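You operate a simulated robot arm through the tools that you are given. There is no shell and no other tool. Be economical: measure what you need, move in short steps, check, and stop when the job is done.

The job below is to be done with a simulated two-armed robot. You get a single attempt, and the scene is never put back.

JOB
Pick up the bottle from the top deck of the trolley with one hand, pass it to the other hand and put it on the ribbed mat. Set down upright: bottle.

The check looks at the end state, three seconds after you hand in, the way a careful person would. Anything else that was tipped, shoved, dropped, spilled or broken makes it a failure.

ROBOT AND FRAMES
Two 7-joint arms with three-finger grippers on one trunk, on a base that drives. Base frame: it is fixed to the floor where the robot stands at the start and does not move with it; the origin is under the middle of the robot, x ahead of it, y to its left, z up. Lengths are in m, angles in rad, forces in N, time in s.
The left shoulder is at the start at [0.07, 0.146, 1.187], the right one opposite. With the tool pointing down near the work surface each hand reaches from about 0.22 to 0.68 m from the robot's upright axis, wherever it stands, measured 20 degrees to its own side. Places, roughly: ribbed mat (30x13 cm) [0.06, 1.56, 0.88]. Payload 2.2 kg a hand.
The TCP of each hand is the grasp point between the finger pads, 0.028 m short of the fingertips. In the tool frame z runs along the fingers and y along their closing line. Largest opening 0.102 m; the body of the gripper starts 0.071 m behind the TCP.
Orientation is told as [roll, pitch, yaw] about the base's x, y, z axes, in that order, counted from this pose: with the fingers straight down and closing along the base's y, the tool's x points along the base's -x, its y along +y and its z along -z.

CONTROLS
- The arms move only by the tool send_rows. It takes "left_increments", "right_increments" or both (then of equal length, played together; a hand with none holds still); each is one flat list of numbers, 7 for each row, row after row: the shift along the base's x, y, z in cm, then the turn, a rotation vector about the base's x, y, z in rad, then the gripper command, from -1 (fully open) to 1 (shut), values between in proportion. In form: [x, y, z, ax, ay, az, grip, x, y, z, ax, ay, az, grip, ...]. A call has 1 to 12 rows; each row is the pose to reach, as a shift and turn from the pose commanded when the call began. Each row takes 0.2 s and may step no farther than 0.05 m and 0.15 rad from the row before; otherwise, or with a gripper value out of range, the whole call is refused. Where a pose cannot be reached the arm comes as near as it can. A force on the tool above 40 N (or 10 N above the force at the start of the call, whichever is more), or a blocked arm, ends the call early, and 0.2 s more pass. The fingers move at their own pace and stop on an object; they squeeze with about 43 N. The grip force told is the motor's: it shows also when the fingers shut on nothing. Time passes only in rows, and 0.2 s behind the last, so rows that repeat a pose let the fingers close. It gives the time, the measured TCP pose, the force on the tool (base axes), the opening and the grip force at its end, in the units of the frame above (readings bear some noise), with the torque about the TCP (base axes, N m) and any sound that the robot's microphone picked up.
- Cameras (640 x 400 px; columns grow to the right, rows downward): "scene" is now at [0.1336, -0.0032, 1.4022]; the picture's right is [-0.01, -1.00, 0.00], its down [-0.69, 0.01, -0.72] and it looks along [0.72, -0.01, -0.69] (base axes); focal length 280 px, centre (320, 200). "left" rides on the left gripper at [0.072, 0.038, -0.086] in its tool frame; the picture's right is [-0.46, 0.89, 0.00], its down [-0.60, -0.32, -0.73] and it looks along [-0.65, -0.34, 0.68] (tool axes); focal length 256 px, centre (320, 200). "right" rides on the right gripper at [0.069, 0.043, -0.086] in its tool frame; the picture's right is [-0.53, 0.85, 0.00], its down [-0.58, -0.36, -0.73] and it looks along [-0.62, -0.39, 0.68] (tool axes); focal length 256 px, centre (320, 200). There is no depth. A picture from a camera that has moved, and an enlarged one, comes with that camera's place and axes in the base frame and with its lens.
- snapshot(camera): a new picture of that camera. It takes no simulated time.
- lift_body(by): slides the trunk up (or, below 0, down) by that many m; the arms and the scene camera ride with it, the base frame stays. It gives what a move gives, with no picture.
- base_move(legs): drives the robot by 1 to 6 legs, each [ahead, left, turn to the left] in m, m and rad, along the robot's own axes; the way and the turn of a leg run together, so that a leg with both is an arc; at most 1.5 m and 3.142 rad a leg. The arms and the cameras ride along, it lands a little off, and it stops where it bumps. It gives what a move gives.
- head_to(pan, tilt): turns the head with the scene camera to pan (to the left, within 1.501 rad either way) and tilt (down, from -0.506 to 1.204), counted from straight ahead of the robot. It gives what a move gives.
- enlarge(camera, box): a new picture of the part [left, top, right, bottom] of that camera's present view, enlarged. It takes no simulated time.
- job_done(): hands the job in; it is judged then, once.

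Go step by step. Nothing tells you exact positions but the pictures and the camera data: compare them with the known pose of the tool, close in by small moves and look again before you grip or let go. The budget is 120 turns and 108 pictures, counting those below and the enlarged ones. Unless the task says otherwise, let go and move clear before handing in, and close with one line.

The tools are called after "Emit:" as a command line: name --argument value ..., lists and objects as JSON in quotes. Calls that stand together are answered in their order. send_rows: Moves the arms, as the interface text tells. Its arguments: {"type":"object","properties":{"left_increments":{"type":"array"},"right_increments":{"type":"array"}},"required":[]} The other tools are called the same way: lift_body (by) slides the trunk up or down; base_move (legs) drives the base; head_to (pan, tilt) turns the head that bears the scene camera; snapshot (camera) takes a picture; enlarge (camera, box) takes an enlarged picture of a part of a camera's view; job_done () hands the job in.

At the start:

```text
t: 0.0
left_tcp_pos: [0.5054, 0.2681, 1.0285]
left_tool_rot: [0.001, 0.001, 0.001]
left_ft_force: [-0.3, 1.2, 0.0]
left_moment: [0.0, -0.01, -0.01]
left_finger_gap: 0.1018
left_grasp_force: 0.0
right_tcp_pos: [0.3972, -0.1108, 1.1234]
right_tool_rot: [0.0, -0.001, -0.002]
right_ft_force: [-0.2, 0.1, 0.5]
right_moment: [0.0, -0.02, -0.02]
right_finger_gap: 0.1022
right_grasp_force: 0.0
trunk travel left (down, up): [-0.725, 0.215]
robot x, y, heading: [0.0003, 0.0011, 0.001]
head pan, tilt: [-0.009, 0.766]
```

scene: 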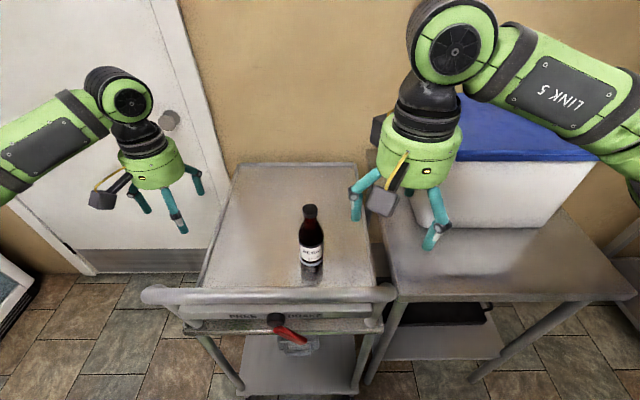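
right: 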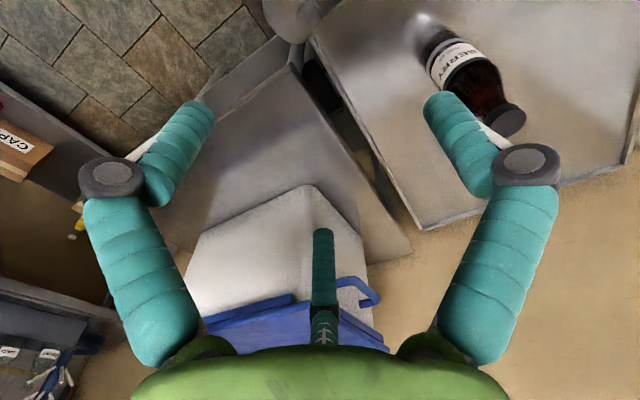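
left: 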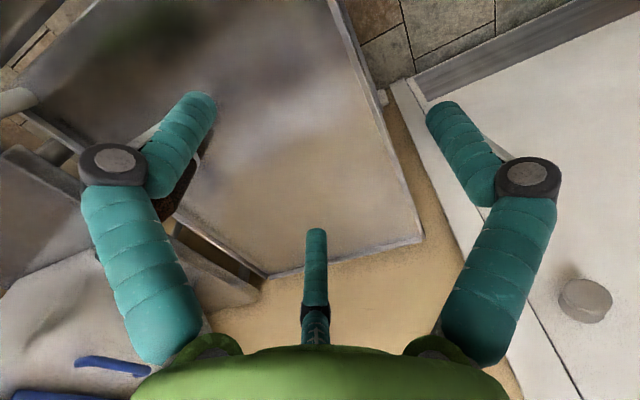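

The bottle stands near (0.51, 0.01) on the trolley deck, which I take to be at about z 0.79. I'll look closer at it and over to the left for the mat.

Emit:
enlarge --camera "scene" --box '[260, 180, 360, 300]'

Emit:
head_to --pan 1.45 --tilt 0.5

Emit:
snapshot --camera "scene"

```text
3.33 times, centred on (310, 240) of scene
camera zoom: at [0.1336, -0.0032, 1.4022], right [-0.01, -1.0, 0.0], down [-0.69, 0.01, -0.72], along [0.72, -0.01, -0.69], focal length 932 px, centre (353, 67)
```

zoom: 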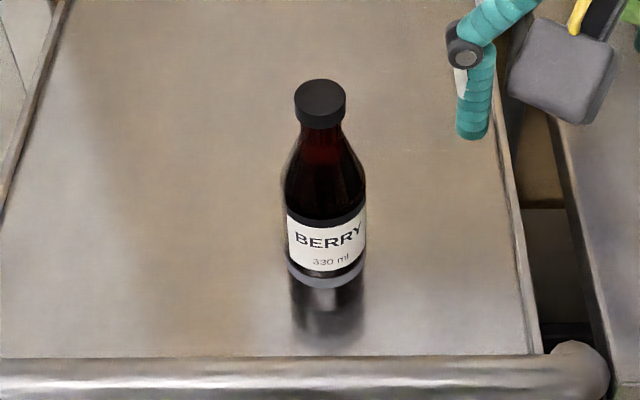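

```text
t: 1.6
left_tcp_pos: [0.5065, 0.2681, 1.0284]
left_tool_rot: [0.0, -0.001, 0.002]
left_ft_force: [0.3, -0.9, -0.3]
left_moment: [0.03, -0.01, 0.03]
left_finger_gap: 0.102
left_grasp_force: 0.0
right_tcp_pos: [0.398, -0.1104, 1.1234]
right_tool_rot: [0.0, 0.001, -0.003]
right_ft_force: [0.1, -0.4, 0.2]
right_moment: [0.04, 0.04, 0.01]
right_finger_gap: 0.102
right_grasp_force: 0.0
trunk travel left (down, up): [-0.725, 0.215]
robot x, y, heading: [-0.0025, 0.0015, 0.005]
head pan, tilt: [1.45, 0.499]
```

```text
103 pictures are left
camera scene: at [0.0624, 0.0878, 1.4255], right [0.99, -0.12, 0.0], down [-0.06, -0.48, -0.88], along [0.11, 0.87, -0.48], focal length 280 px, centre (320, 200)
```

scene: 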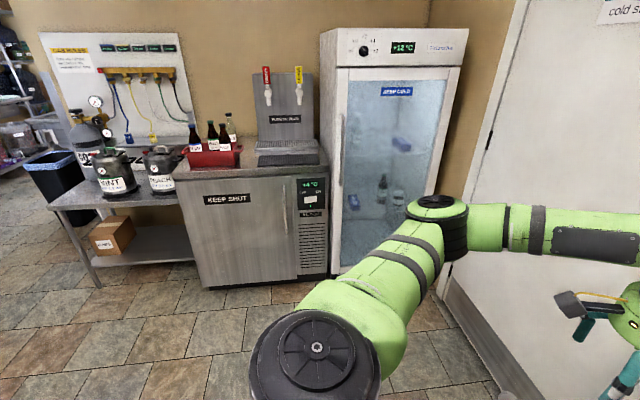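

The mat is on the counter at the left, in front of the drip tray and next to the fridge. My plan is for the left hand to take the cap from above, the right hand to take the body from the back right, and then to drive to the counter. First I clear the right hand, raise the left and look again.

Emit:
enlarge --camera "scene" --box '[160, 50, 360, 200]'

Emit:
send_rows --left_increments '[0, 0, 3, 0, 0, 0, -1, 0, 0, 6, 0, 0, 0, -1, 0, -4, 9, 0, 0, 0, -1, 0, -8, 9, 0, 0, 0, -1, 0, -12, 9, 0, 0, 0, -1, 0, -12, 9, 0, 0, 0, -1]' --right_increments '[0, -4, 0, 0, 0, 0, -1, 0, -8, 0, 0, 0, 0, -1, 0, -12, 0, 0, 0, 0, -1, 0, -16, 0, 0, 0, 0, -1, 0, -20, 0, 0, 0, 0, -1, 0, -20, 0, 0, 0, 0, -1]'

Emit:
head_to --pan 0 --tilt 0.766

Emit:
snapshot --camera "scene"

Emit:
snapshot --camera "left"

Emit:
snapshot --camera "right"

```text
2.67 times, centred on (260, 125) of scene
camera zoom: at [0.0624, 0.0878, 1.4255], right [0.99, -0.12, 0.0], down [-0.06, -0.48, -0.88], along [0.11, 0.87, -0.48], focal length 746 px, centre (480, 400)
```

zoom: 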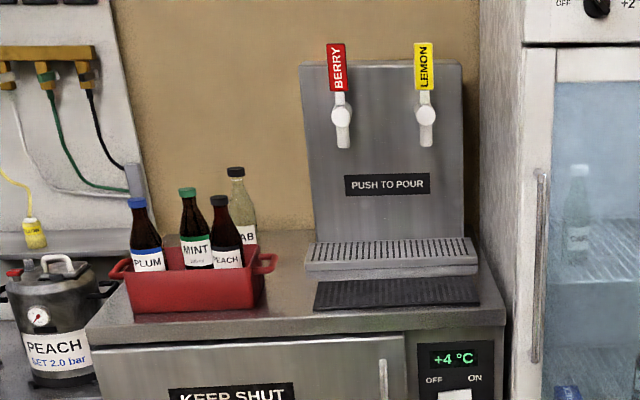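

```text
t: 3.0
left_tcp_pos: [0.5057, 0.1495, 1.1178]
left_tool_rot: [-0.003, 0.0, 0.0]
left_ft_force: [-0.7, -1.0, 0.2]
left_moment: [-0.07, 0.04, 0.01]
left_finger_gap: 0.102
left_grasp_force: 0.1
right_tcp_pos: [0.3994, -0.3099, 1.1237]
right_tool_rot: [0.001, 0.001, -0.001]
right_ft_force: [0.8, 0.1, 0.0]
right_moment: [-0.04, -0.03, -0.01]
right_finger_gap: 0.1018
right_grasp_force: 0.0
trunk travel left (down, up): [-0.725, 0.215]
robot x, y, heading: [0.0009, 0.0007, -0.004]
head pan, tilt: [1.45, 0.499]
```

```text
t: 4.5
left_tcp_pos: [0.5052, 0.148, 1.1184]
left_tool_rot: [0.0, 0.002, 0.001]
left_ft_force: [0.0, 1.2, 0.3]
left_moment: [0.01, 0.0, -0.02]
left_finger_gap: 0.1018
left_grasp_force: 0.1
right_tcp_pos: [0.3992, -0.311, 1.1235]
right_tool_rot: [-0.001, 0.001, -0.002]
right_ft_force: [0.1, 0.3, -0.5]
right_moment: [-0.01, -0.03, -0.01]
right_finger_gap: 0.102
right_grasp_force: 0.1
trunk travel left (down, up): [-0.725, 0.215]
robot x, y, heading: [-0.0049, -0.0035, 0.006]
head pan, tilt: [0.0, 0.766]
```

```text
101 pictures are left
camera scene: at [0.1336, -0.0025, 1.4022], right [0.0, -1.0, 0.0], down [-0.69, 0.0, -0.72], along [0.72, 0.0, -0.69], focal length 280 px, centre (320, 200)
```

scene: 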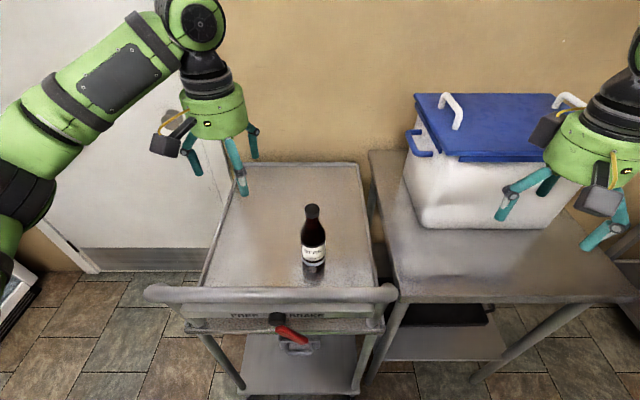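

```text
100 pictures are left
camera left: at [0.4328, 0.1866, 1.2047], right [0.46, 0.89, 0.0], down [0.6, -0.32, 0.73], along [0.65, -0.34, -0.68], focal length 256 px, centre (320, 200)
```

left: 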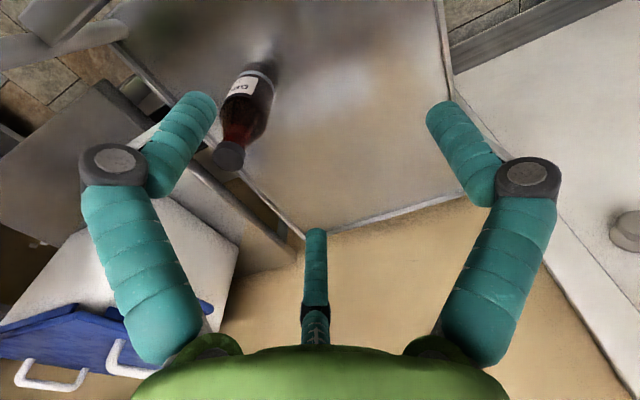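

```text
99 pictures are left
camera right: at [0.3308, -0.2669, 1.2102], right [0.54, 0.84, 0.0], down [0.58, -0.37, 0.73], along [0.62, -0.39, -0.68], focal length 256 px, centre (320, 200)
```

right: 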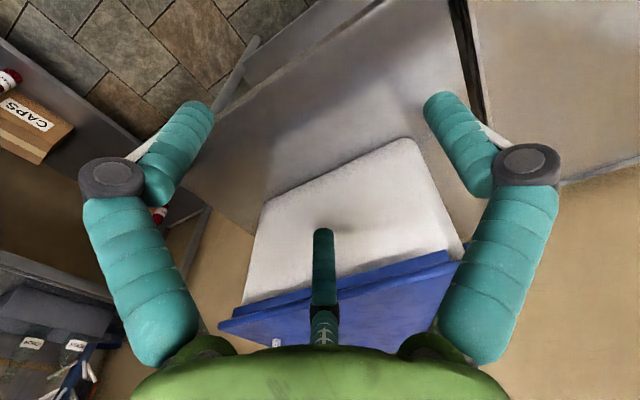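

The cap triangulates to about (0.52, 0.02, 1.00). I'll bring the left hand nearly above it and refine.

Emit:
send_rows --left_increments '[0, -4, 0, 0, 0, 0, -1, 0, -8, 0, 0, 0, 0, -1, 0, -11, 0, 0, 0, 0, -1, 0, -11, 0, 0, 0, 0, -1]'

Emit:
snapshot --camera "left"

Emit:
enlarge --camera "scene" --box '[220, 100, 400, 300]'

```text
t: 5.5
left_tcp_pos: [0.5054, 0.0381, 1.1197]
left_tool_rot: [-0.002, 0.0, 0.002]
left_ft_force: [-0.4, -0.9, -0.1]
left_moment: [-0.02, 0.01, 0.01]
left_finger_gap: 0.1019
left_grasp_force: 0.0
right_tcp_pos: [0.3998, -0.3113, 1.1243]
right_tool_rot: [0.0, 0.0, -0.003]
right_ft_force: [-0.5, 0.4, -0.1]
right_moment: [0.04, 0.01, -0.04]
right_finger_gap: 0.1017
right_grasp_force: 0.1
trunk travel left (down, up): [-0.725, 0.215]
robot x, y, heading: [-0.0007, 0.0006, 0.001]
head pan, tilt: [0.0, 0.766]
```

```text
98 pictures are left
camera left: at [0.4332, 0.0773, 1.2059], right [0.46, 0.89, 0.0], down [0.6, -0.31, 0.73], along [0.65, -0.34, -0.68], focal length 256 px, centre (320, 200)
```

left: 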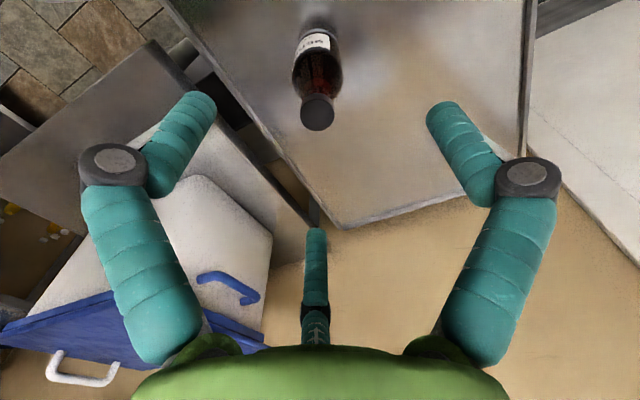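

```text
2.00 times, centred on (310, 200) of scene
camera zoom: at [0.1336, -0.0019, 1.4022], right [0.0, -1.0, 0.0], down [-0.69, 0.0, -0.72], along [0.72, 0.0, -0.69], focal length 559 px, centre (340, 200)
```

zoom: 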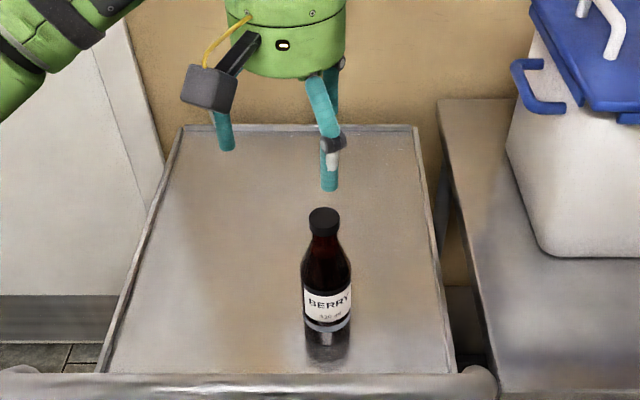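

I want a closer look at the hand, since there seems to be a third, central element between the fingers.

Emit:
enlarge --camera "scene" --box '[270, 90, 350, 220]'

Emit:
enlarge --camera "left" --box '[250, 0, 390, 150]'

```text
3.08 times, centred on (310, 155) of scene
camera zoom: at [0.1336, -0.0019, 1.4022], right [0.0, -1.0, 0.0], down [-0.69, 0.0, -0.72], along [0.72, 0.0, -0.69], focal length 860 px, centre (351, 338)
```

zoom: 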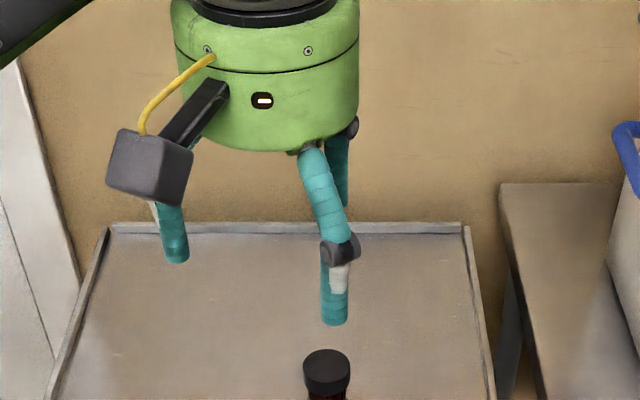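

```text
2.67 times, centred on (320, 75) of left
camera zoom: at [0.4332, 0.0773, 1.2059], right [0.46, 0.89, 0.0], down [0.6, -0.31, 0.73], along [0.65, -0.34, -0.68], focal length 683 px, centre (320, 533)
```

zoom: 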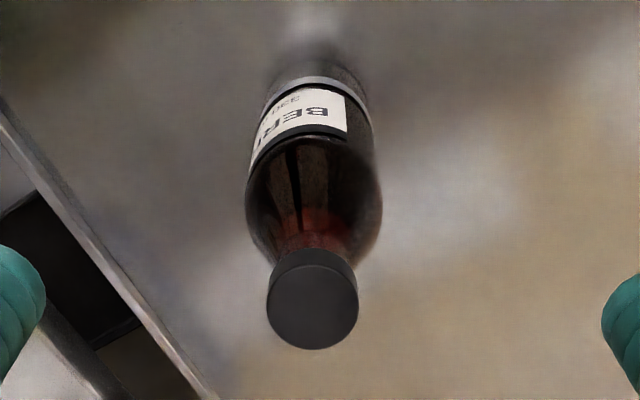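

The hand looks three-fingered, which differs from the description. I'll close the right hand in free air and see how the fingers really move.

Emit:
send_rows --right_increments '[0, 0, 0, 0, 0, 0, 0.2, 0, 0, 0, 0, 0, 0, 0.2, 0, 0, 0, 0, 0, 0, 0.2]'

Emit:
snapshot --camera "right"

Emit:
send_rows --right_increments '[0, 0, 0, 0, 0, 0, 1, 0, 0, 0, 0, 0, 0, 1, 0, 0, 0, 0, 0, 0, 1]'

Emit:
snapshot --camera "right"

Emit:
enlarge --camera "scene" --box '[480, 40, 640, 280]'

```text
t: 6.3
left_tcp_pos: [0.5056, 0.0374, 1.1185]
left_tool_rot: [-0.001, -0.001, 0.001]
left_ft_force: [0.4, -0.3, -0.7]
left_moment: [-0.01, -0.03, -0.01]
left_finger_gap: 0.1022
left_grasp_force: 0.1
right_tcp_pos: [0.3995, -0.31, 1.1239]
right_tool_rot: [-0.001, 0.0, -0.001]
right_ft_force: [0.1, -0.9, 0.7]
right_moment: [-0.01, 0.01, 0.02]
right_finger_gap: 0.0411
right_grasp_force: 0.1
trunk travel left (down, up): [-0.725, 0.215]
robot x, y, heading: [-0.0016, 0.0011, -0.001]
head pan, tilt: [0.0, 0.766]
```

```text
94 pictures are left
camera right: at [0.3308, -0.267, 1.2102], right [0.54, 0.84, 0.0], down [0.58, -0.37, 0.73], along [0.62, -0.39, -0.68], focal length 256 px, centre (320, 200)
```

right: 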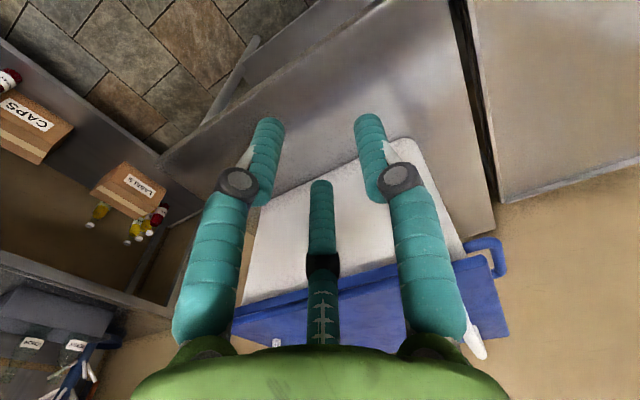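

```text
t: 7.1
left_tcp_pos: [0.5064, 0.0366, 1.1192]
left_tool_rot: [0.001, 0.0, 0.003]
left_ft_force: [0.3, 0.0, -0.3]
left_moment: [-0.03, 0.03, 0.06]
left_finger_gap: 0.102
left_grasp_force: 0.0
right_tcp_pos: [0.3993, -0.3125, 1.123]
right_tool_rot: [0.0, 0.0, -0.002]
right_ft_force: [0.1, 0.5, 0.2]
right_moment: [0.03, 0.02, -0.02]
right_finger_gap: 0.0024
right_grasp_force: 31.9
trunk travel left (down, up): [-0.725, 0.215]
robot x, y, heading: [-0.001, 0.0003, 0.002]
head pan, tilt: [0.0, 0.766]
```

```text
93 pictures are left
camera right: at [0.3308, -0.2669, 1.2102], right [0.54, 0.84, 0.0], down [0.58, -0.37, 0.73], along [0.62, -0.39, -0.68], focal length 256 px, centre (320, 200)
```

right: 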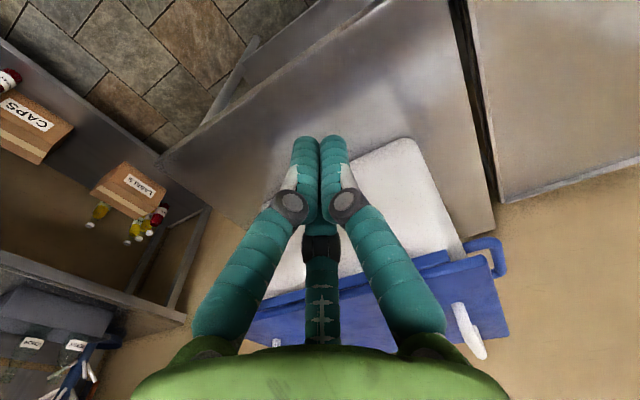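

```text
1.67 times, centred on (560, 160) of scene
camera zoom: at [0.1336, -0.0025, 1.4022], right [0.0, -1.0, 0.0], down [-0.69, 0.0, -0.72], along [0.72, 0.0, -0.69], focal length 466 px, centre (-80, 267)
```

zoom: 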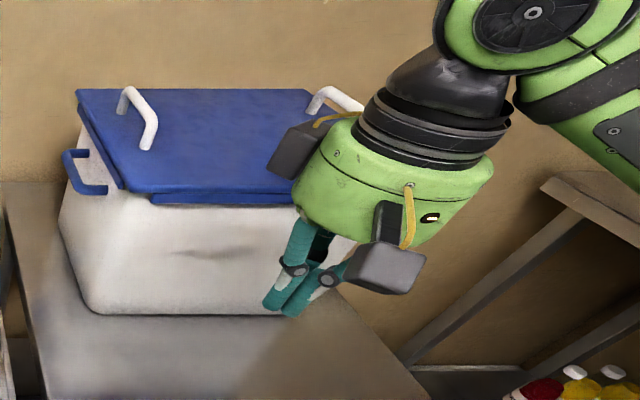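

The fingers all converge on the TCP axis, so gripping the cap from above is fine. I put the cap near (0.533, 0.018, 0.995), so I'll centre over it with the tips still above and look. I'll also reopen the right hand.

Emit:
send_rows --left_increments '[1.5, -1.0, 0, 0, 0, 0, -1, 2.8, -2.0, 0, 0, 0, 0, -1, 2.8, -2.0, -3, 0, 0, 0, -1, 2.8, -2.0, -6, 0, 0, 0, -1, 2.8, -2.0, -6, 0, 0, 0, -1]' --right_increments '[0, 0, 0, 0, 0, 0, -1, 0, 0, 0, 0, 0, 0, -1, 0, 0, 0, 0, 0, 0, -1, 0, 0, 0, 0, 0, 0, -1, 0, 0, 0, 0, 0, 0, -1]'

Emit:
snapshot --camera "left"

Emit:
enlarge --camera "scene" --box '[250, 130, 370, 280]'

```text
t: 8.3
left_tcp_pos: [0.5349, 0.019, 1.0612]
left_tool_rot: [-0.001, 0.0, 0.002]
left_ft_force: [-1.2, -0.5, -0.5]
left_moment: [-0.01, -0.01, 0.02]
left_finger_gap: 0.1022
left_grasp_force: 0.1
right_tcp_pos: [0.3985, -0.3114, 1.1233]
right_tool_rot: [0.001, 0.0, -0.001]
right_ft_force: [-0.6, 0.2, -0.3]
right_moment: [-0.02, 0.0, 0.03]
right_finger_gap: 0.1021
right_grasp_force: 0.0
trunk travel left (down, up): [-0.725, 0.215]
robot x, y, heading: [-0.0022, 0.0003, 0.002]
head pan, tilt: [0.0, 0.766]
```

```text
91 pictures are left
camera left: at [0.4609, 0.0577, 1.1468], right [0.46, 0.89, 0.0], down [0.6, -0.32, 0.73], along [0.65, -0.34, -0.68], focal length 256 px, centre (320, 200)
```

left: 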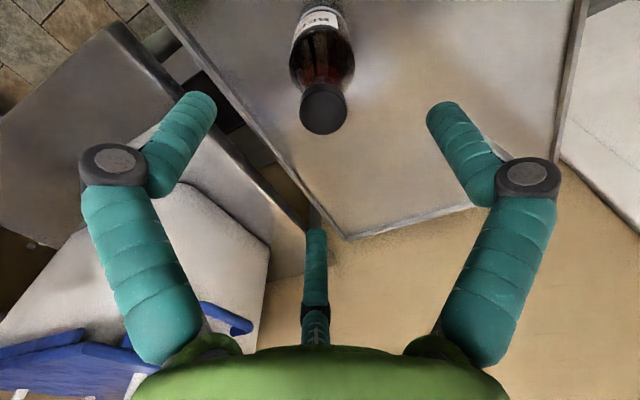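

```text
2.67 times, centred on (310, 205) of scene
camera zoom: at [0.133, -0.0029, 1.4023], right [0.0, -1.0, 0.0], down [-0.69, 0.0, -0.72], along [0.72, 0.0, -0.69], focal length 746 px, centre (347, 187)
```

zoom: 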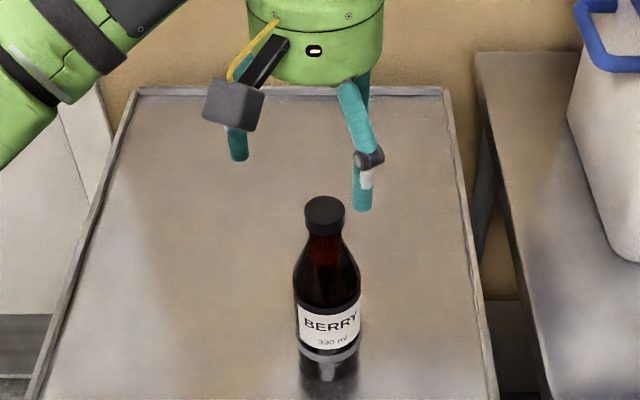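

The cap is almost on the tool axis, with its top near z 1.00. I'll descend partway and look.

Emit:
send_rows --left_increments '[-0.2, -0.3, -2, 0, 0, 0, -1, -0.2, -0.3, -4, 0, 0, 0, -1, -0.2, -0.3, -4, 0, 0, 0, -1]'

Emit:
snapshot --camera "left"

Emit:
enlarge --camera "scene" --box '[250, 130, 370, 280]'

```text
t: 9.1
left_tcp_pos: [0.5325, 0.0147, 1.0179]
left_tool_rot: [-0.001, 0.0, 0.001]
left_ft_force: [0.4, -0.2, -0.3]
left_moment: [0.01, 0.01, 0.0]
left_finger_gap: 0.102
left_grasp_force: 0.2
right_tcp_pos: [0.3993, -0.311, 1.1244]
right_tool_rot: [0.0, 0.0, -0.001]
right_ft_force: [-0.3, 1.0, -0.1]
right_moment: [0.0, 0.0, 0.0]
right_finger_gap: 0.1021
right_grasp_force: 0.1
trunk travel left (down, up): [-0.725, 0.215]
robot x, y, heading: [0.0019, 0.0016, 0.001]
head pan, tilt: [0.0, 0.766]
```

```text
89 pictures are left
camera left: at [0.4597, 0.0547, 1.1046], right [0.46, 0.89, 0.0], down [0.6, -0.32, 0.73], along [0.65, -0.34, -0.68], focal length 256 px, centre (320, 200)
```

left: 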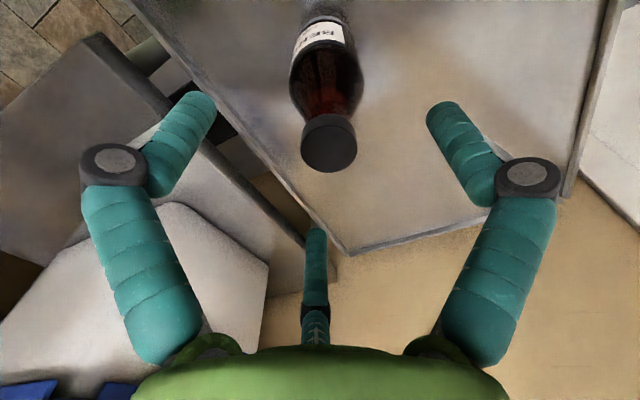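

```text
2.67 times, centred on (310, 205) of scene
camera zoom: at [0.1333, -0.0024, 1.4022], right [0.0, -1.0, 0.0], down [-0.69, 0.0, -0.72], along [0.72, 0.0, -0.69], focal length 746 px, centre (347, 187)
```

zoom: 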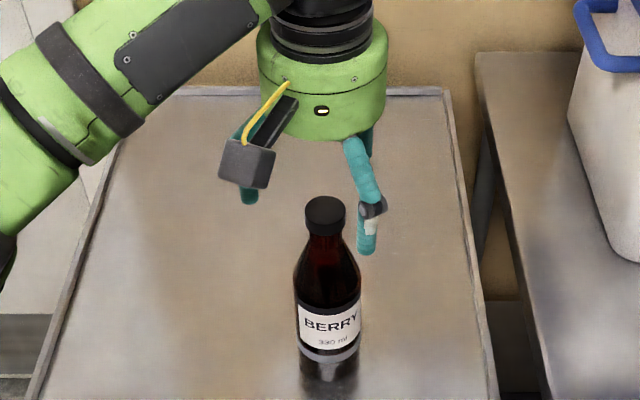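

The two views agree within a few millimetres. I'll lower to cap level and close.

Emit:
send_rows --left_increments '[0, 0.2, -1.5, 0, 0, 0, -1, 0, 0.2, -3, 0, 0, 0, -1, 0, 0.2, -3, 0, 0, 0, -1]'

Emit:
snapshot --camera "left"

Emit:
enlarge --camera "scene" --box '[250, 130, 370, 280]'

```text
t: 9.9
left_tcp_pos: [0.5327, 0.017, 0.9873]
left_tool_rot: [-0.002, 0.0, 0.001]
left_ft_force: [1.2, -0.2, -0.3]
left_moment: [0.03, -0.01, -0.01]
left_finger_gap: 0.1022
left_grasp_force: 0.1
right_tcp_pos: [0.3991, -0.312, 1.1232]
right_tool_rot: [0.0, -0.001, -0.001]
right_ft_force: [-0.2, -0.3, 0.3]
right_moment: [-0.04, 0.0, 0.01]
right_finger_gap: 0.1017
right_grasp_force: 0.1
trunk travel left (down, up): [-0.725, 0.215]
robot x, y, heading: [0.001, -0.0014, -0.0]
head pan, tilt: [0.0, 0.766]
```

```text
87 pictures are left
camera left: at [0.46, 0.0562, 1.0744], right [0.46, 0.89, 0.0], down [0.6, -0.32, 0.73], along [0.65, -0.34, -0.68], focal length 256 px, centre (320, 200)
```

left: 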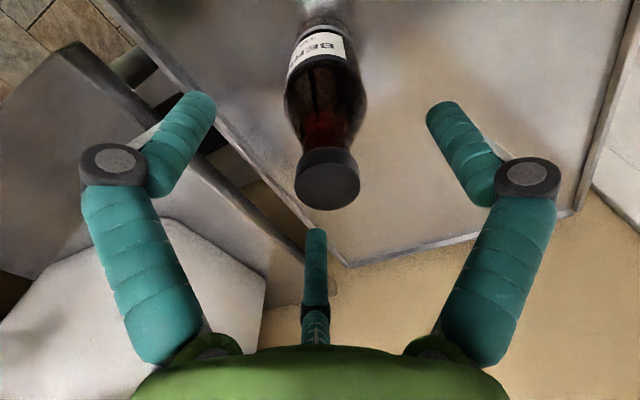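

```text
2.67 times, centred on (310, 205) of scene
camera zoom: at [0.1334, -0.0026, 1.4022], right [0.0, -1.0, 0.0], down [-0.69, 0.0, -0.72], along [0.72, 0.0, -0.69], focal length 746 px, centre (347, 187)
```

zoom: 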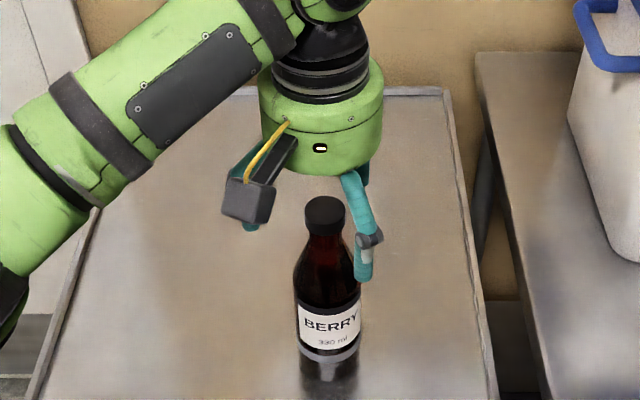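

The cap top is about 5–10 mm above the TCP. I'll go down 6 mm more, close and check.

Emit:
send_rows --left_increments '[-0.1, 0.1, -0.6, 0, 0, 0, -1, -0.1, 0.1, -0.6, 0, 0, 0, 0, -0.1, 0.1, -0.6, 0, 0, 0, 0.3, -0.1, 0.1, -0.6, 0, 0, 0, 1, -0.1, 0.1, -0.6, 0, 0, 0, 1, -0.1, 0.1, -0.6, 0, 0, 0, 1]'

Emit:
snapshot --camera "left"

Emit:
enlarge --camera "scene" --box '[250, 130, 370, 280]'

```text
t: 11.3
left_tcp_pos: [0.5327, 0.0185, 0.9825]
left_tool_rot: [0.001, 0.001, 0.002]
left_ft_force: [1.0, 0.4, 0.5]
left_moment: [0.15, -0.17, -0.01]
left_finger_gap: 0.0314
left_grasp_force: 43.4
right_tcp_pos: [0.3979, -0.3113, 1.1237]
right_tool_rot: [-0.001, 0.0, -0.001]
right_ft_force: [0.2, 0.0, -0.2]
right_moment: [-0.02, -0.01, 0.04]
right_finger_gap: 0.1021
right_grasp_force: 0.1
trunk travel left (down, up): [-0.725, 0.215]
robot x, y, heading: [0.0028, 0.0003, -0.002]
head pan, tilt: [0.0, 0.766]
```

```text
85 pictures are left
camera left: at [0.4584, 0.0578, 1.0691], right [0.46, 0.89, 0.0], down [0.6, -0.32, 0.73], along [0.65, -0.34, -0.68], focal length 256 px, centre (320, 200)
```

left: 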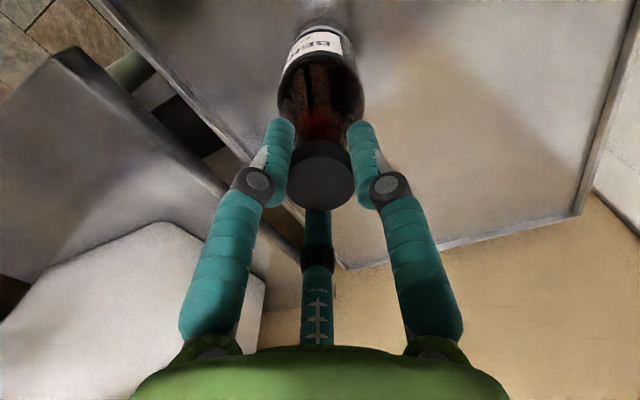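

```text
2.67 times, centred on (310, 205) of scene
camera zoom: at [0.1338, -0.0023, 1.4022], right [0.0, -1.0, 0.0], down [-0.69, 0.0, -0.72], along [0.72, 0.0, -0.69], focal length 746 px, centre (347, 187)
```

zoom: 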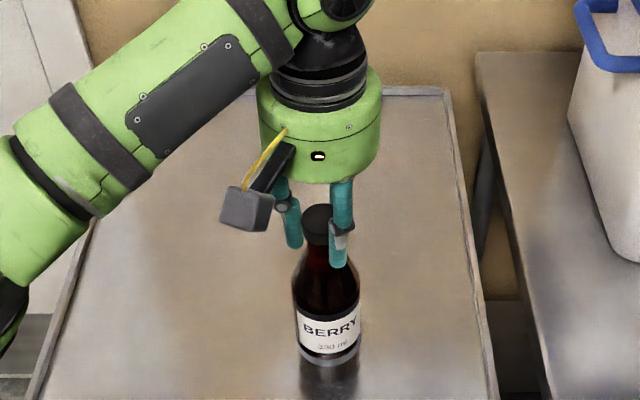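

The cap is gripped with a gap of 31 mm. I'll lift.

Emit:
send_rows --left_increments '[0, 0, 1, 0, 0, 0, 1, 0, 0, 2.5, 0, 0, 0, 1, 0, 0, 5, 0, 0, 0, 1, 0, 0, 8, 0, 0, 0, 1, 0, 0, 8, 0, 0, 0, 1, 0, 0, 8, 0, 0, 0, 1]'

Emit:
snapshot --camera "scene"

Emit:
snapshot --camera "left"

Emit:
snapshot --camera "right"

```text
t: 12.7
left_tcp_pos: [0.5307, 0.017, 1.0625]
left_tool_rot: [0.0, 0.002, 0.001]
left_ft_force: [0.0, 0.0, -6.0]
left_moment: [0.03, 0.03, -0.01]
left_finger_gap: 0.0315
left_grasp_force: 43.0
right_tcp_pos: [0.4001, -0.3105, 1.1242]
right_tool_rot: [0.001, 0.0, -0.003]
right_ft_force: [-0.1, 0.2, 0.1]
right_moment: [0.01, 0.01, -0.01]
right_finger_gap: 0.1019
right_grasp_force: 0.1
trunk travel left (down, up): [-0.725, 0.215]
robot x, y, heading: [0.0008, 0.0008, -0.003]
head pan, tilt: [0.0, 0.766]
```

```text
83 pictures are left
camera scene: at [0.1347, -0.0024, 1.4021], right [0.0, -1.0, 0.0], down [-0.69, 0.0, -0.72], along [0.72, 0.0, -0.69], focal length 280 px, centre (320, 200)
```

scene: 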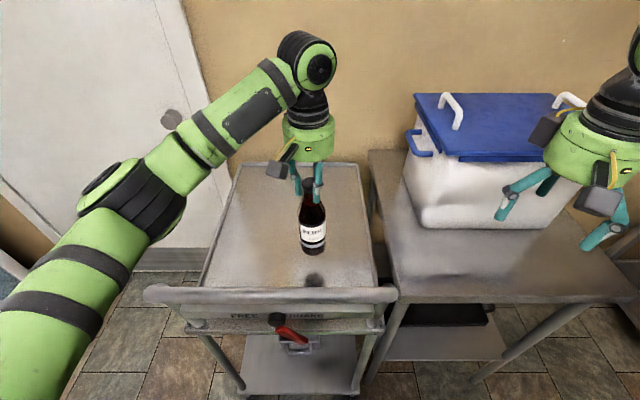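

```text
82 pictures are left
camera left: at [0.4575, 0.0573, 1.1492], right [0.46, 0.89, 0.0], down [0.61, -0.32, 0.73], along [0.65, -0.34, -0.68], focal length 256 px, centre (320, 200)
```

left: 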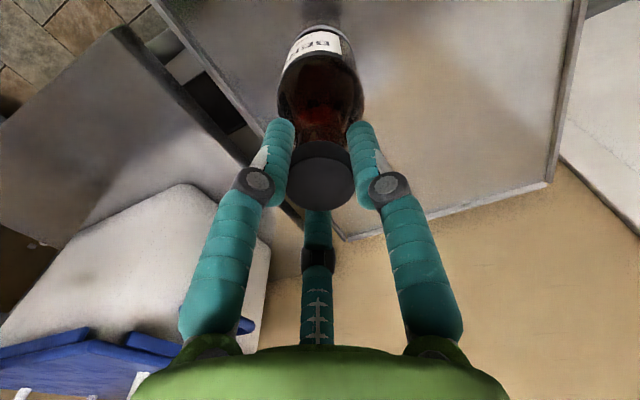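

```text
81 pictures are left
camera right: at [0.3317, -0.2668, 1.2099], right [0.54, 0.84, 0.0], down [0.58, -0.37, 0.73], along [0.62, -0.39, -0.68], focal length 256 px, centre (320, 200)
```

right: 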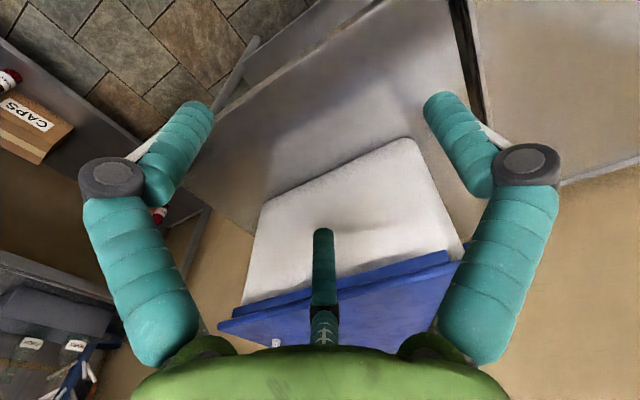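

The bottle hangs upright from the left hand. I'll back away from the trolley to get free space for the handover, and raise the bottle.

Emit:
base_move --legs '[[-0.25, 0, 0]]'

Emit:
send_rows --left_increments '[0, 0, 3, 0, 0, 0, 1, 0, 0, 6, 0, 0, 0, 1, 0, 0, 9, 0, 0, 0, 1, 0, 0, 9, 0, 0, 0, 1, 0, 0, 9, 0, 0, 0, 1, 0, 0, 9, 0, 0, 0, 1, 0, 0, 9, 0, 0, 0, 1, 0, 0, 9, 0, 0, 0, 1]' --right_increments '[0, 0, -1, 0, -0.12, 0, -1, 0, 0, -2, 0, -0.24, 0, -1, 0, 0, -3, 0, -0.36, 0, -1, 0, 0, -4, 0, -0.48, 0, -1, 0, 0, -5, 0, -0.6, 0, -1, 0, 0, -6, 0, -0.72, 0, -1, 0, 0, -6, 0, -0.84, 0, -1, 0, 0, -6, 0, -0.96, 0, -1]'

Emit:
snapshot --camera "scene"

Emit:
snapshot --camera "right"

```text
t: 14.3
left_tcp_pos: [0.3464, 0.0192, 1.0624]
left_tool_rot: [-0.004, -0.016, 0.011]
left_ft_force: [0.0, -0.6, -5.1]
left_moment: [0.03, 0.38, -0.01]
left_finger_gap: 0.0368
left_grasp_force: 42.9
right_tcp_pos: [0.2124, -0.3105, 1.1235]
right_tool_rot: [0.001, 0.0, -0.001]
right_ft_force: [-1.3, 1.1, 0.4]
right_moment: [0.0, -0.02, -0.01]
right_finger_gap: 0.1018
right_grasp_force: 0.0
trunk travel left (down, up): [-0.725, 0.215]
robot x, y, heading: [-0.1833, -0.002, -0.002]
head pan, tilt: [0.0, 0.766]
stopped in leg 1: the force on the tool passed its limit at 54 N (the readings are from after the stop); the commanded pose is now the measured one
```

```text
t: 16.1
left_tcp_pos: [0.3502, 0.018, 1.1521]
left_tool_rot: [-0.005, -0.019, 0.013]
left_ft_force: [-0.8, 0.6, -6.3]
left_moment: [0.04, 0.35, -0.02]
left_finger_gap: 0.0369
left_grasp_force: 43.6
right_tcp_pos: [0.2553, -0.3426, 1.0635]
right_tool_rot: [0.003, -0.961, 0.001]
right_ft_force: [-0.1, 0.1, -0.1]
right_moment: [0.02, -0.03, -0.02]
right_finger_gap: 0.1018
right_grasp_force: 0.0
right hand out of reach, approached as far as the arm can: row 6, 7, 8
trunk travel left (down, up): [-0.725, 0.215]
robot x, y, heading: [-0.1906, -0.0023, 0.001]
head pan, tilt: [0.0, 0.766]
```

```text
80 pictures are left
camera scene: at [-0.0528, -0.0027, 1.4022], right [0.0, -1.0, 0.0], down [-0.69, 0.0, -0.72], along [0.72, 0.0, -0.69], focal length 280 px, centre (320, 200)
```

scene: 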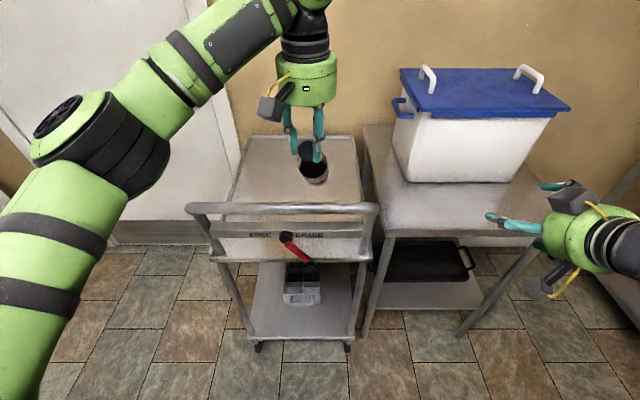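

```text
79 pictures are left
camera right: at [0.1461, -0.2985, 1.0575], right [0.3, 0.85, 0.44], down [-0.27, -0.37, 0.89], along [0.91, -0.39, 0.12], focal length 256 px, centre (320, 200)
```

right: 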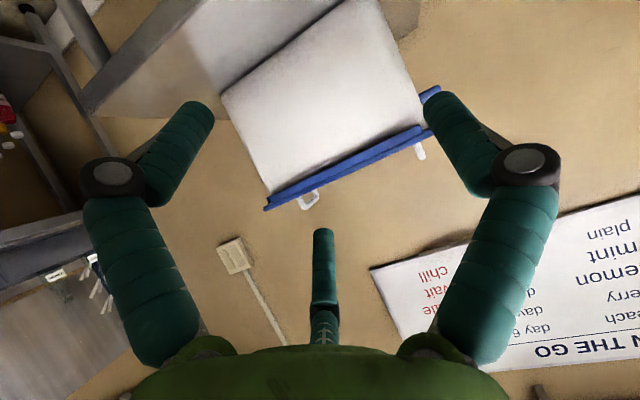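

While backing, the bottle's lower end caught the trolley's handle bar and tilted in the grip. The trolley itself does not appear to have moved. I'll look closer at both.

Emit:
snapshot --camera "left"

Emit:
enlarge --camera "scene" --box '[170, 50, 410, 260]'

```text
78 pictures are left
camera left: at [0.2748, 0.0569, 1.2382], right [0.45, 0.89, 0.0], down [0.59, -0.31, 0.74], along [0.66, -0.34, -0.67], focal length 256 px, centre (320, 200)
```

left: 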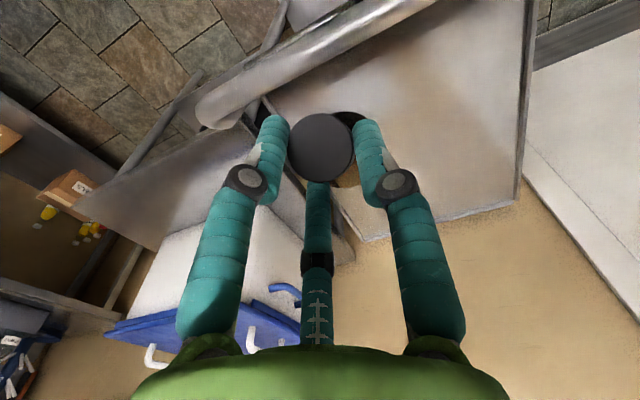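

```text
1.90 times, centred on (290, 155) of scene
camera zoom: at [-0.0528, -0.0027, 1.4022], right [0.0, -1.0, 0.0], down [-0.69, 0.0, -0.72], along [0.72, 0.0, -0.69], focal length 533 px, centre (377, 286)
```

zoom: 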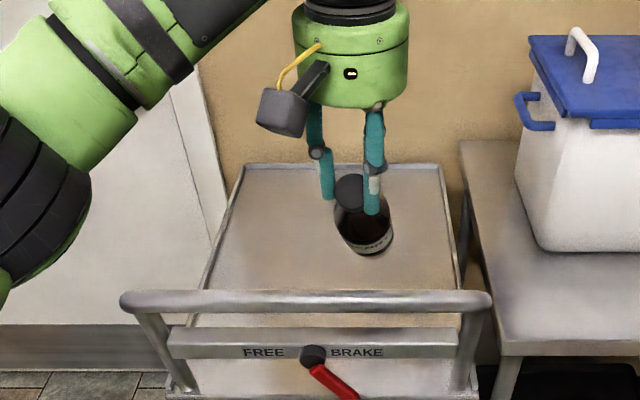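

The handle bar is actually at about x 0.35, z 0.98, and the bottle is just past it. I'll lift the trunk straight up so the bottle clears it, and only then back off.

Emit:
lift_body --by 0.13

Emit:
snapshot --camera "scene"

Emit:
snapshot --camera "left"

```text
t: 17.7
left_tcp_pos: [0.3507, 0.018, 1.2837]
left_tool_rot: [-0.006, -0.014, 0.011]
left_ft_force: [-0.8, 0.7, -4.8]
left_moment: [0.03, 0.39, -0.01]
left_finger_gap: 0.037
left_grasp_force: 43.0
right_tcp_pos: [0.2561, -0.3414, 1.1936]
right_tool_rot: [0.002, -0.96, -0.002]
right_ft_force: [-0.2, 0.4, 0.0]
right_moment: [0.01, -0.04, -0.01]
right_finger_gap: 0.1025
right_grasp_force: 0.1
trunk travel left (down, up): [-0.855, 0.085]
robot x, y, heading: [-0.1848, -0.0012, -0.002]
head pan, tilt: [0.0, 0.766]
```

```text
76 pictures are left
camera scene: at [-0.0516, -0.0025, 1.532], right [0.0, -1.0, 0.0], down [-0.69, 0.0, -0.72], along [0.72, 0.0, -0.69], focal length 280 px, centre (320, 200)
```

scene: 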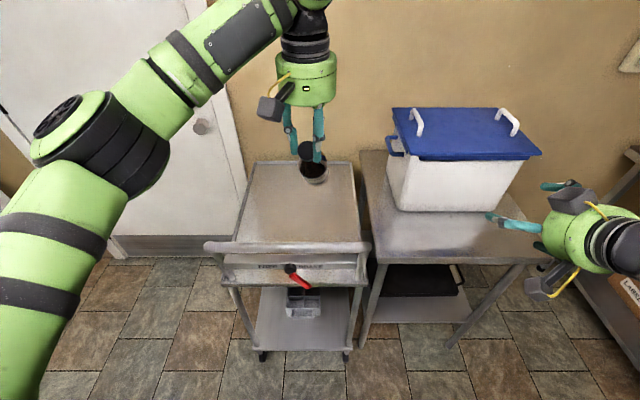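

```text
75 pictures are left
camera left: at [0.2759, 0.0571, 1.3677], right [0.45, 0.89, 0.0], down [0.6, -0.31, 0.74], along [0.66, -0.34, -0.67], focal length 256 px, centre (320, 200)
```

left: 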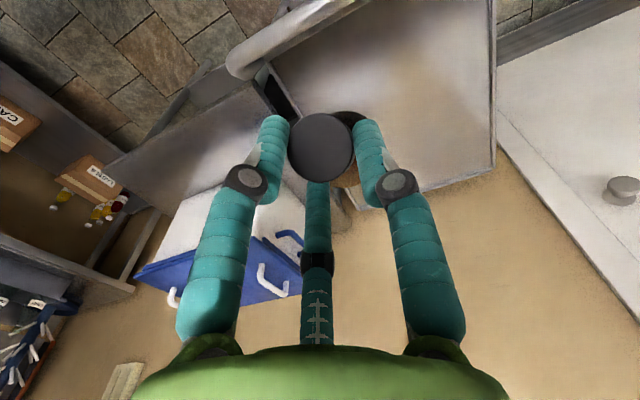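

The bottle is now well above the bar, so I'll back off further.

Emit:
base_move --legs '[[-0.35, 0, 0]]'

Emit:
send_rows --left_increments '[0, 0, 0, 0, 0.12, 0, 1, 0, 0, 0, 0, 0.24, 0, 1, 0, 0, 0, 0, 0.36, 0, 1, 0, 0, 0, 0, 0.48, 0, 1, 0, 0, 0, 0, 0.6, 0, 1, 0, 0, 0, 0, 0.6, 0, 1]'

Emit:
snapshot --camera "scene"

Emit:
snapshot --camera "right"

```text
t: 20.0
left_tcp_pos: [-0.002, 0.0188, 1.2808]
left_tool_rot: [-0.006, -0.014, 0.016]
left_ft_force: [0.8, 0.0, -5.7]
left_moment: [0.04, 0.4, 0.02]
left_finger_gap: 0.0369
left_grasp_force: 43.0
right_tcp_pos: [-0.0961, -0.341, 1.194]
right_tool_rot: [0.002, -0.955, 0.003]
right_ft_force: [1.1, -0.4, 0.1]
right_moment: [-0.01, -0.03, -0.02]
right_finger_gap: 0.102
right_grasp_force: 0.1
trunk travel left (down, up): [-0.855, 0.085]
robot x, y, heading: [-0.5428, -0.0, 0.007]
head pan, tilt: [0.0, 0.766]
```

```text
t: 21.4
left_tcp_pos: [-0.05, 0.0496, 1.2686]
left_tool_rot: [0.004, 0.541, 0.014]
left_ft_force: [-0.7, 0.5, -5.1]
left_moment: [0.01, 0.03, 0.0]
left_finger_gap: 0.0363
left_grasp_force: 43.2
left hand out of reach, approached as far as the arm can: row 3, 4, 5, 6
right_tcp_pos: [-0.099, -0.3404, 1.1941]
right_tool_rot: [0.001, -0.957, 0.003]
right_ft_force: [-0.4, 0.0, 0.5]
right_moment: [0.02, -0.01, 0.02]
right_finger_gap: 0.1019
right_grasp_force: 0.1
trunk travel left (down, up): [-0.855, 0.085]
robot x, y, heading: [-0.5414, -0.0, 0.006]
head pan, tilt: [0.0, 0.766]
```

```text
74 pictures are left
camera scene: at [-0.4062, -0.001, 1.5319], right [0.0, -1.0, 0.0], down [-0.69, 0.0, -0.72], along [0.72, 0.0, -0.69], focal length 280 px, centre (320, 200)
```

scene: 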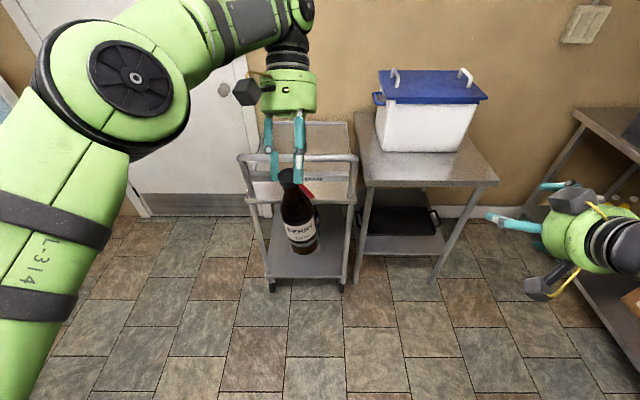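

```text
73 pictures are left
camera right: at [-0.2071, -0.2968, 1.1873], right [0.3, 0.85, 0.44], down [-0.26, -0.37, 0.89], along [0.92, -0.39, 0.11], focal length 256 px, centre (320, 200)
```

right: 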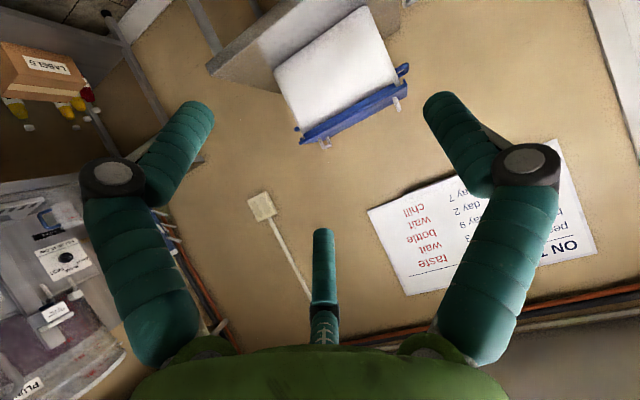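

The bottle now hangs nearly plumb under the left hand. I'll check exactly how it sits in the fingers.

Emit:
enlarge --camera "scene" --box '[220, 80, 380, 280]'

Emit:
snapshot --camera "left"

```text
2.00 times, centred on (300, 180) of scene
camera zoom: at [-0.4062, -0.001, 1.5319], right [0.0, -1.0, 0.0], down [-0.69, 0.0, -0.72], along [0.72, 0.0, -0.69], focal length 559 px, centre (360, 240)
```

zoom: 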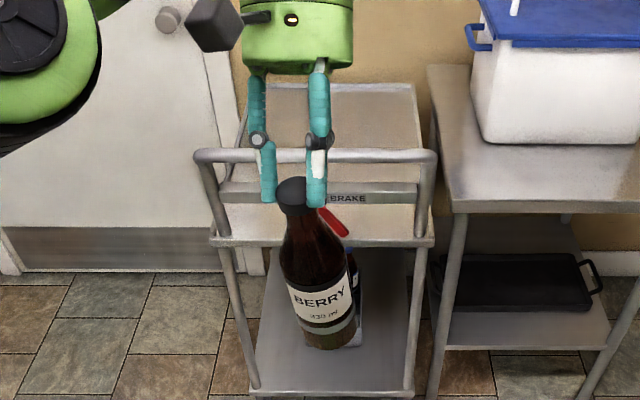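

```text
71 pictures are left
camera left: at [-0.0702, 0.0876, 1.3787], right [0.39, 0.89, -0.24], down [0.9, -0.31, 0.32], along [0.21, -0.33, -0.92], focal length 256 px, centre (320, 200)
```

left: 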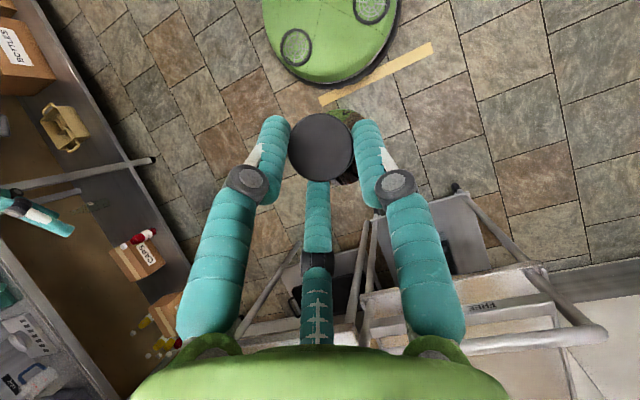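

The cap is held near the fingertips: cap top about (-0.065, 0.053, 1.25) and bottom about (-0.045, 0.03, 1.04), a few degrees off plumb. I'll swing the right hand in from the back right to a stand-off pose.

Emit:
send_rows --right_increments '[-1.5, 4, 0.1, 0, 0, 0.125, -1, -3, 8, 0.2, 0, 0, 0.25, -1, -4.5, 12, 0.3, 0, 0, 0.375, -1, -6, 16, 0.5, 0, 0, 0.5, -1, -6, 19, 0.5, 0, 0, 0.5, -1, -6, 19, 0.5, 0, 0, 0.5, -1]'

Emit:
snapshot --camera "scene"

Emit:
snapshot --camera "right"

```text
t: 22.8
left_tcp_pos: [-0.0531, 0.0479, 1.2691]
left_tool_rot: [0.005, 0.54, 0.017]
left_ft_force: [-1.2, -0.7, -4.5]
left_moment: [0.08, -0.04, -0.01]
left_finger_gap: 0.0363
left_grasp_force: 43.1
right_tcp_pos: [-0.0854, -0.1627, 1.2073]
right_tool_rot: [0.003, -0.958, 0.504]
right_ft_force: [-0.3, 0.1, 0.2]
right_moment: [0.0, 0.04, -0.03]
right_finger_gap: 0.102
right_grasp_force: 0.1
right hand out of reach, approached as far as the arm can: row 1, 2, 3, 4, 5, 6
trunk travel left (down, up): [-0.855, 0.085]
robot x, y, heading: [-0.5431, -0.0036, 0.005]
head pan, tilt: [0.0, 0.766]
```

```text
70 pictures are left
camera scene: at [-0.4087, -0.0025, 1.5322], right [0.0, -1.0, 0.0], down [-0.69, 0.0, -0.72], along [0.72, 0.0, -0.69], focal length 280 px, centre (320, 200)
```

scene: 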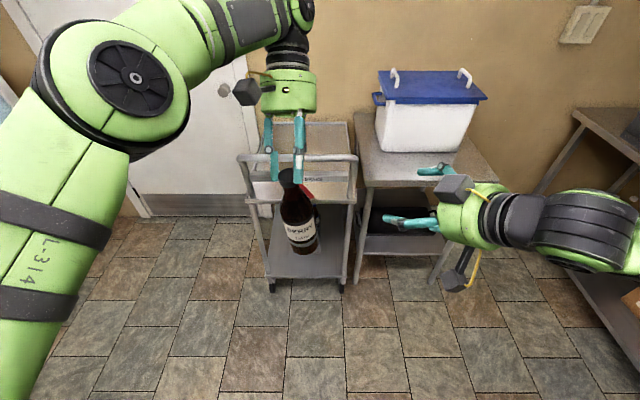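

```text
69 pictures are left
camera right: at [-0.2025, -0.1766, 1.1991], right [-0.14, 0.89, 0.44], down [-0.06, -0.45, 0.89], along [0.99, 0.1, 0.11], focal length 256 px, centre (320, 200)
```

right: 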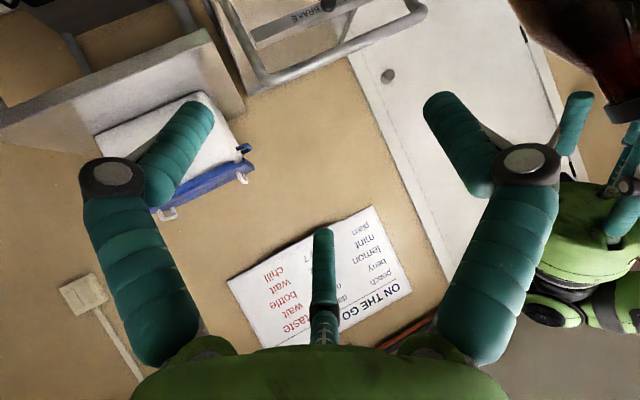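

That pose is too folded for the right arm, so I'll approach from the right side instead, with more yaw.

Emit:
send_rows --right_increments '[1, 0, 0, 0, 0, 0.14, -1, 2, 0, 0, 0, 0, 0.28, -1, 3, 0, 0, 0, 0, 0.42, -1, 4, 0, 0, 0, 0, 0.56, -1, 5, 0, 0, 0, 0, 0.7, -1, 5, 0, 0, 0, 0, 0.7, -1]'

Emit:
snapshot --camera "scene"

Emit:
snapshot --camera "right"

```text
t: 24.2
left_tcp_pos: [-0.051, 0.05, 1.2674]
left_tool_rot: [0.004, 0.541, 0.016]
left_ft_force: [-0.1, 0.2, -5.8]
left_moment: [0.06, -0.02, 0.01]
left_finger_gap: 0.0362
left_grasp_force: 42.9
right_tcp_pos: [-0.097, -0.0672, 1.1636]
right_tool_rot: [-0.029, -0.964, 1.175]
right_ft_force: [0.5, -0.9, -0.5]
right_moment: [0.01, 0.02, 0.0]
right_finger_gap: 0.1019
right_grasp_force: 0.0
right hand out of reach, approached as far as the arm can: row 3, 4, 5, 6
trunk travel left (down, up): [-0.855, 0.085]
robot x, y, heading: [-0.5445, 0.0004, 0.004]
head pan, tilt: [0.0, 0.766]
```

```text
68 pictures are left
camera scene: at [-0.4068, -0.0004, 1.532], right [0.0, -1.0, 0.0], down [-0.69, 0.0, -0.72], along [0.72, 0.0, -0.69], focal length 280 px, centre (320, 200)
```

scene: 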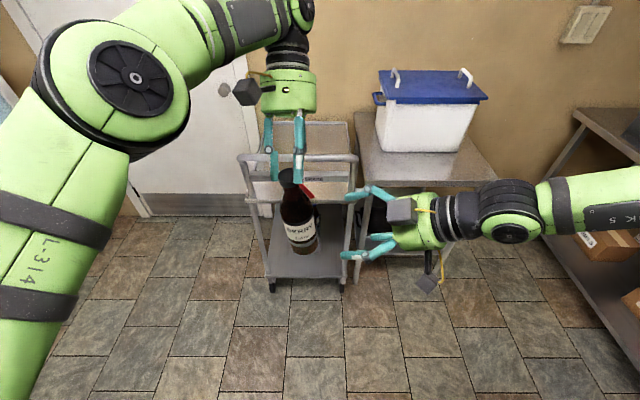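

```text
67 pictures are left
camera right: at [-0.1812, -0.1504, 1.1552], right [-0.65, 0.63, 0.42], down [0.21, -0.39, 0.9], along [0.73, 0.67, 0.13], focal length 256 px, centre (320, 200)
```

right: 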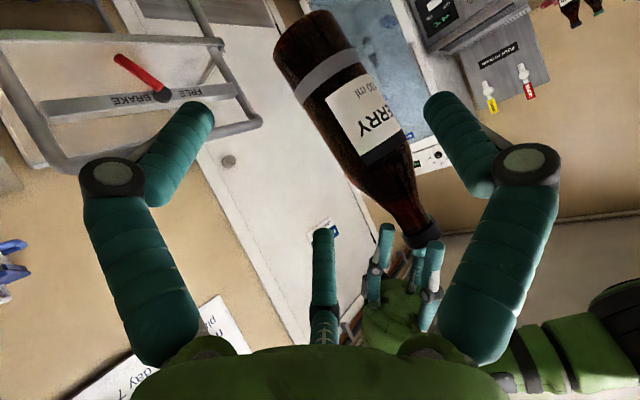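

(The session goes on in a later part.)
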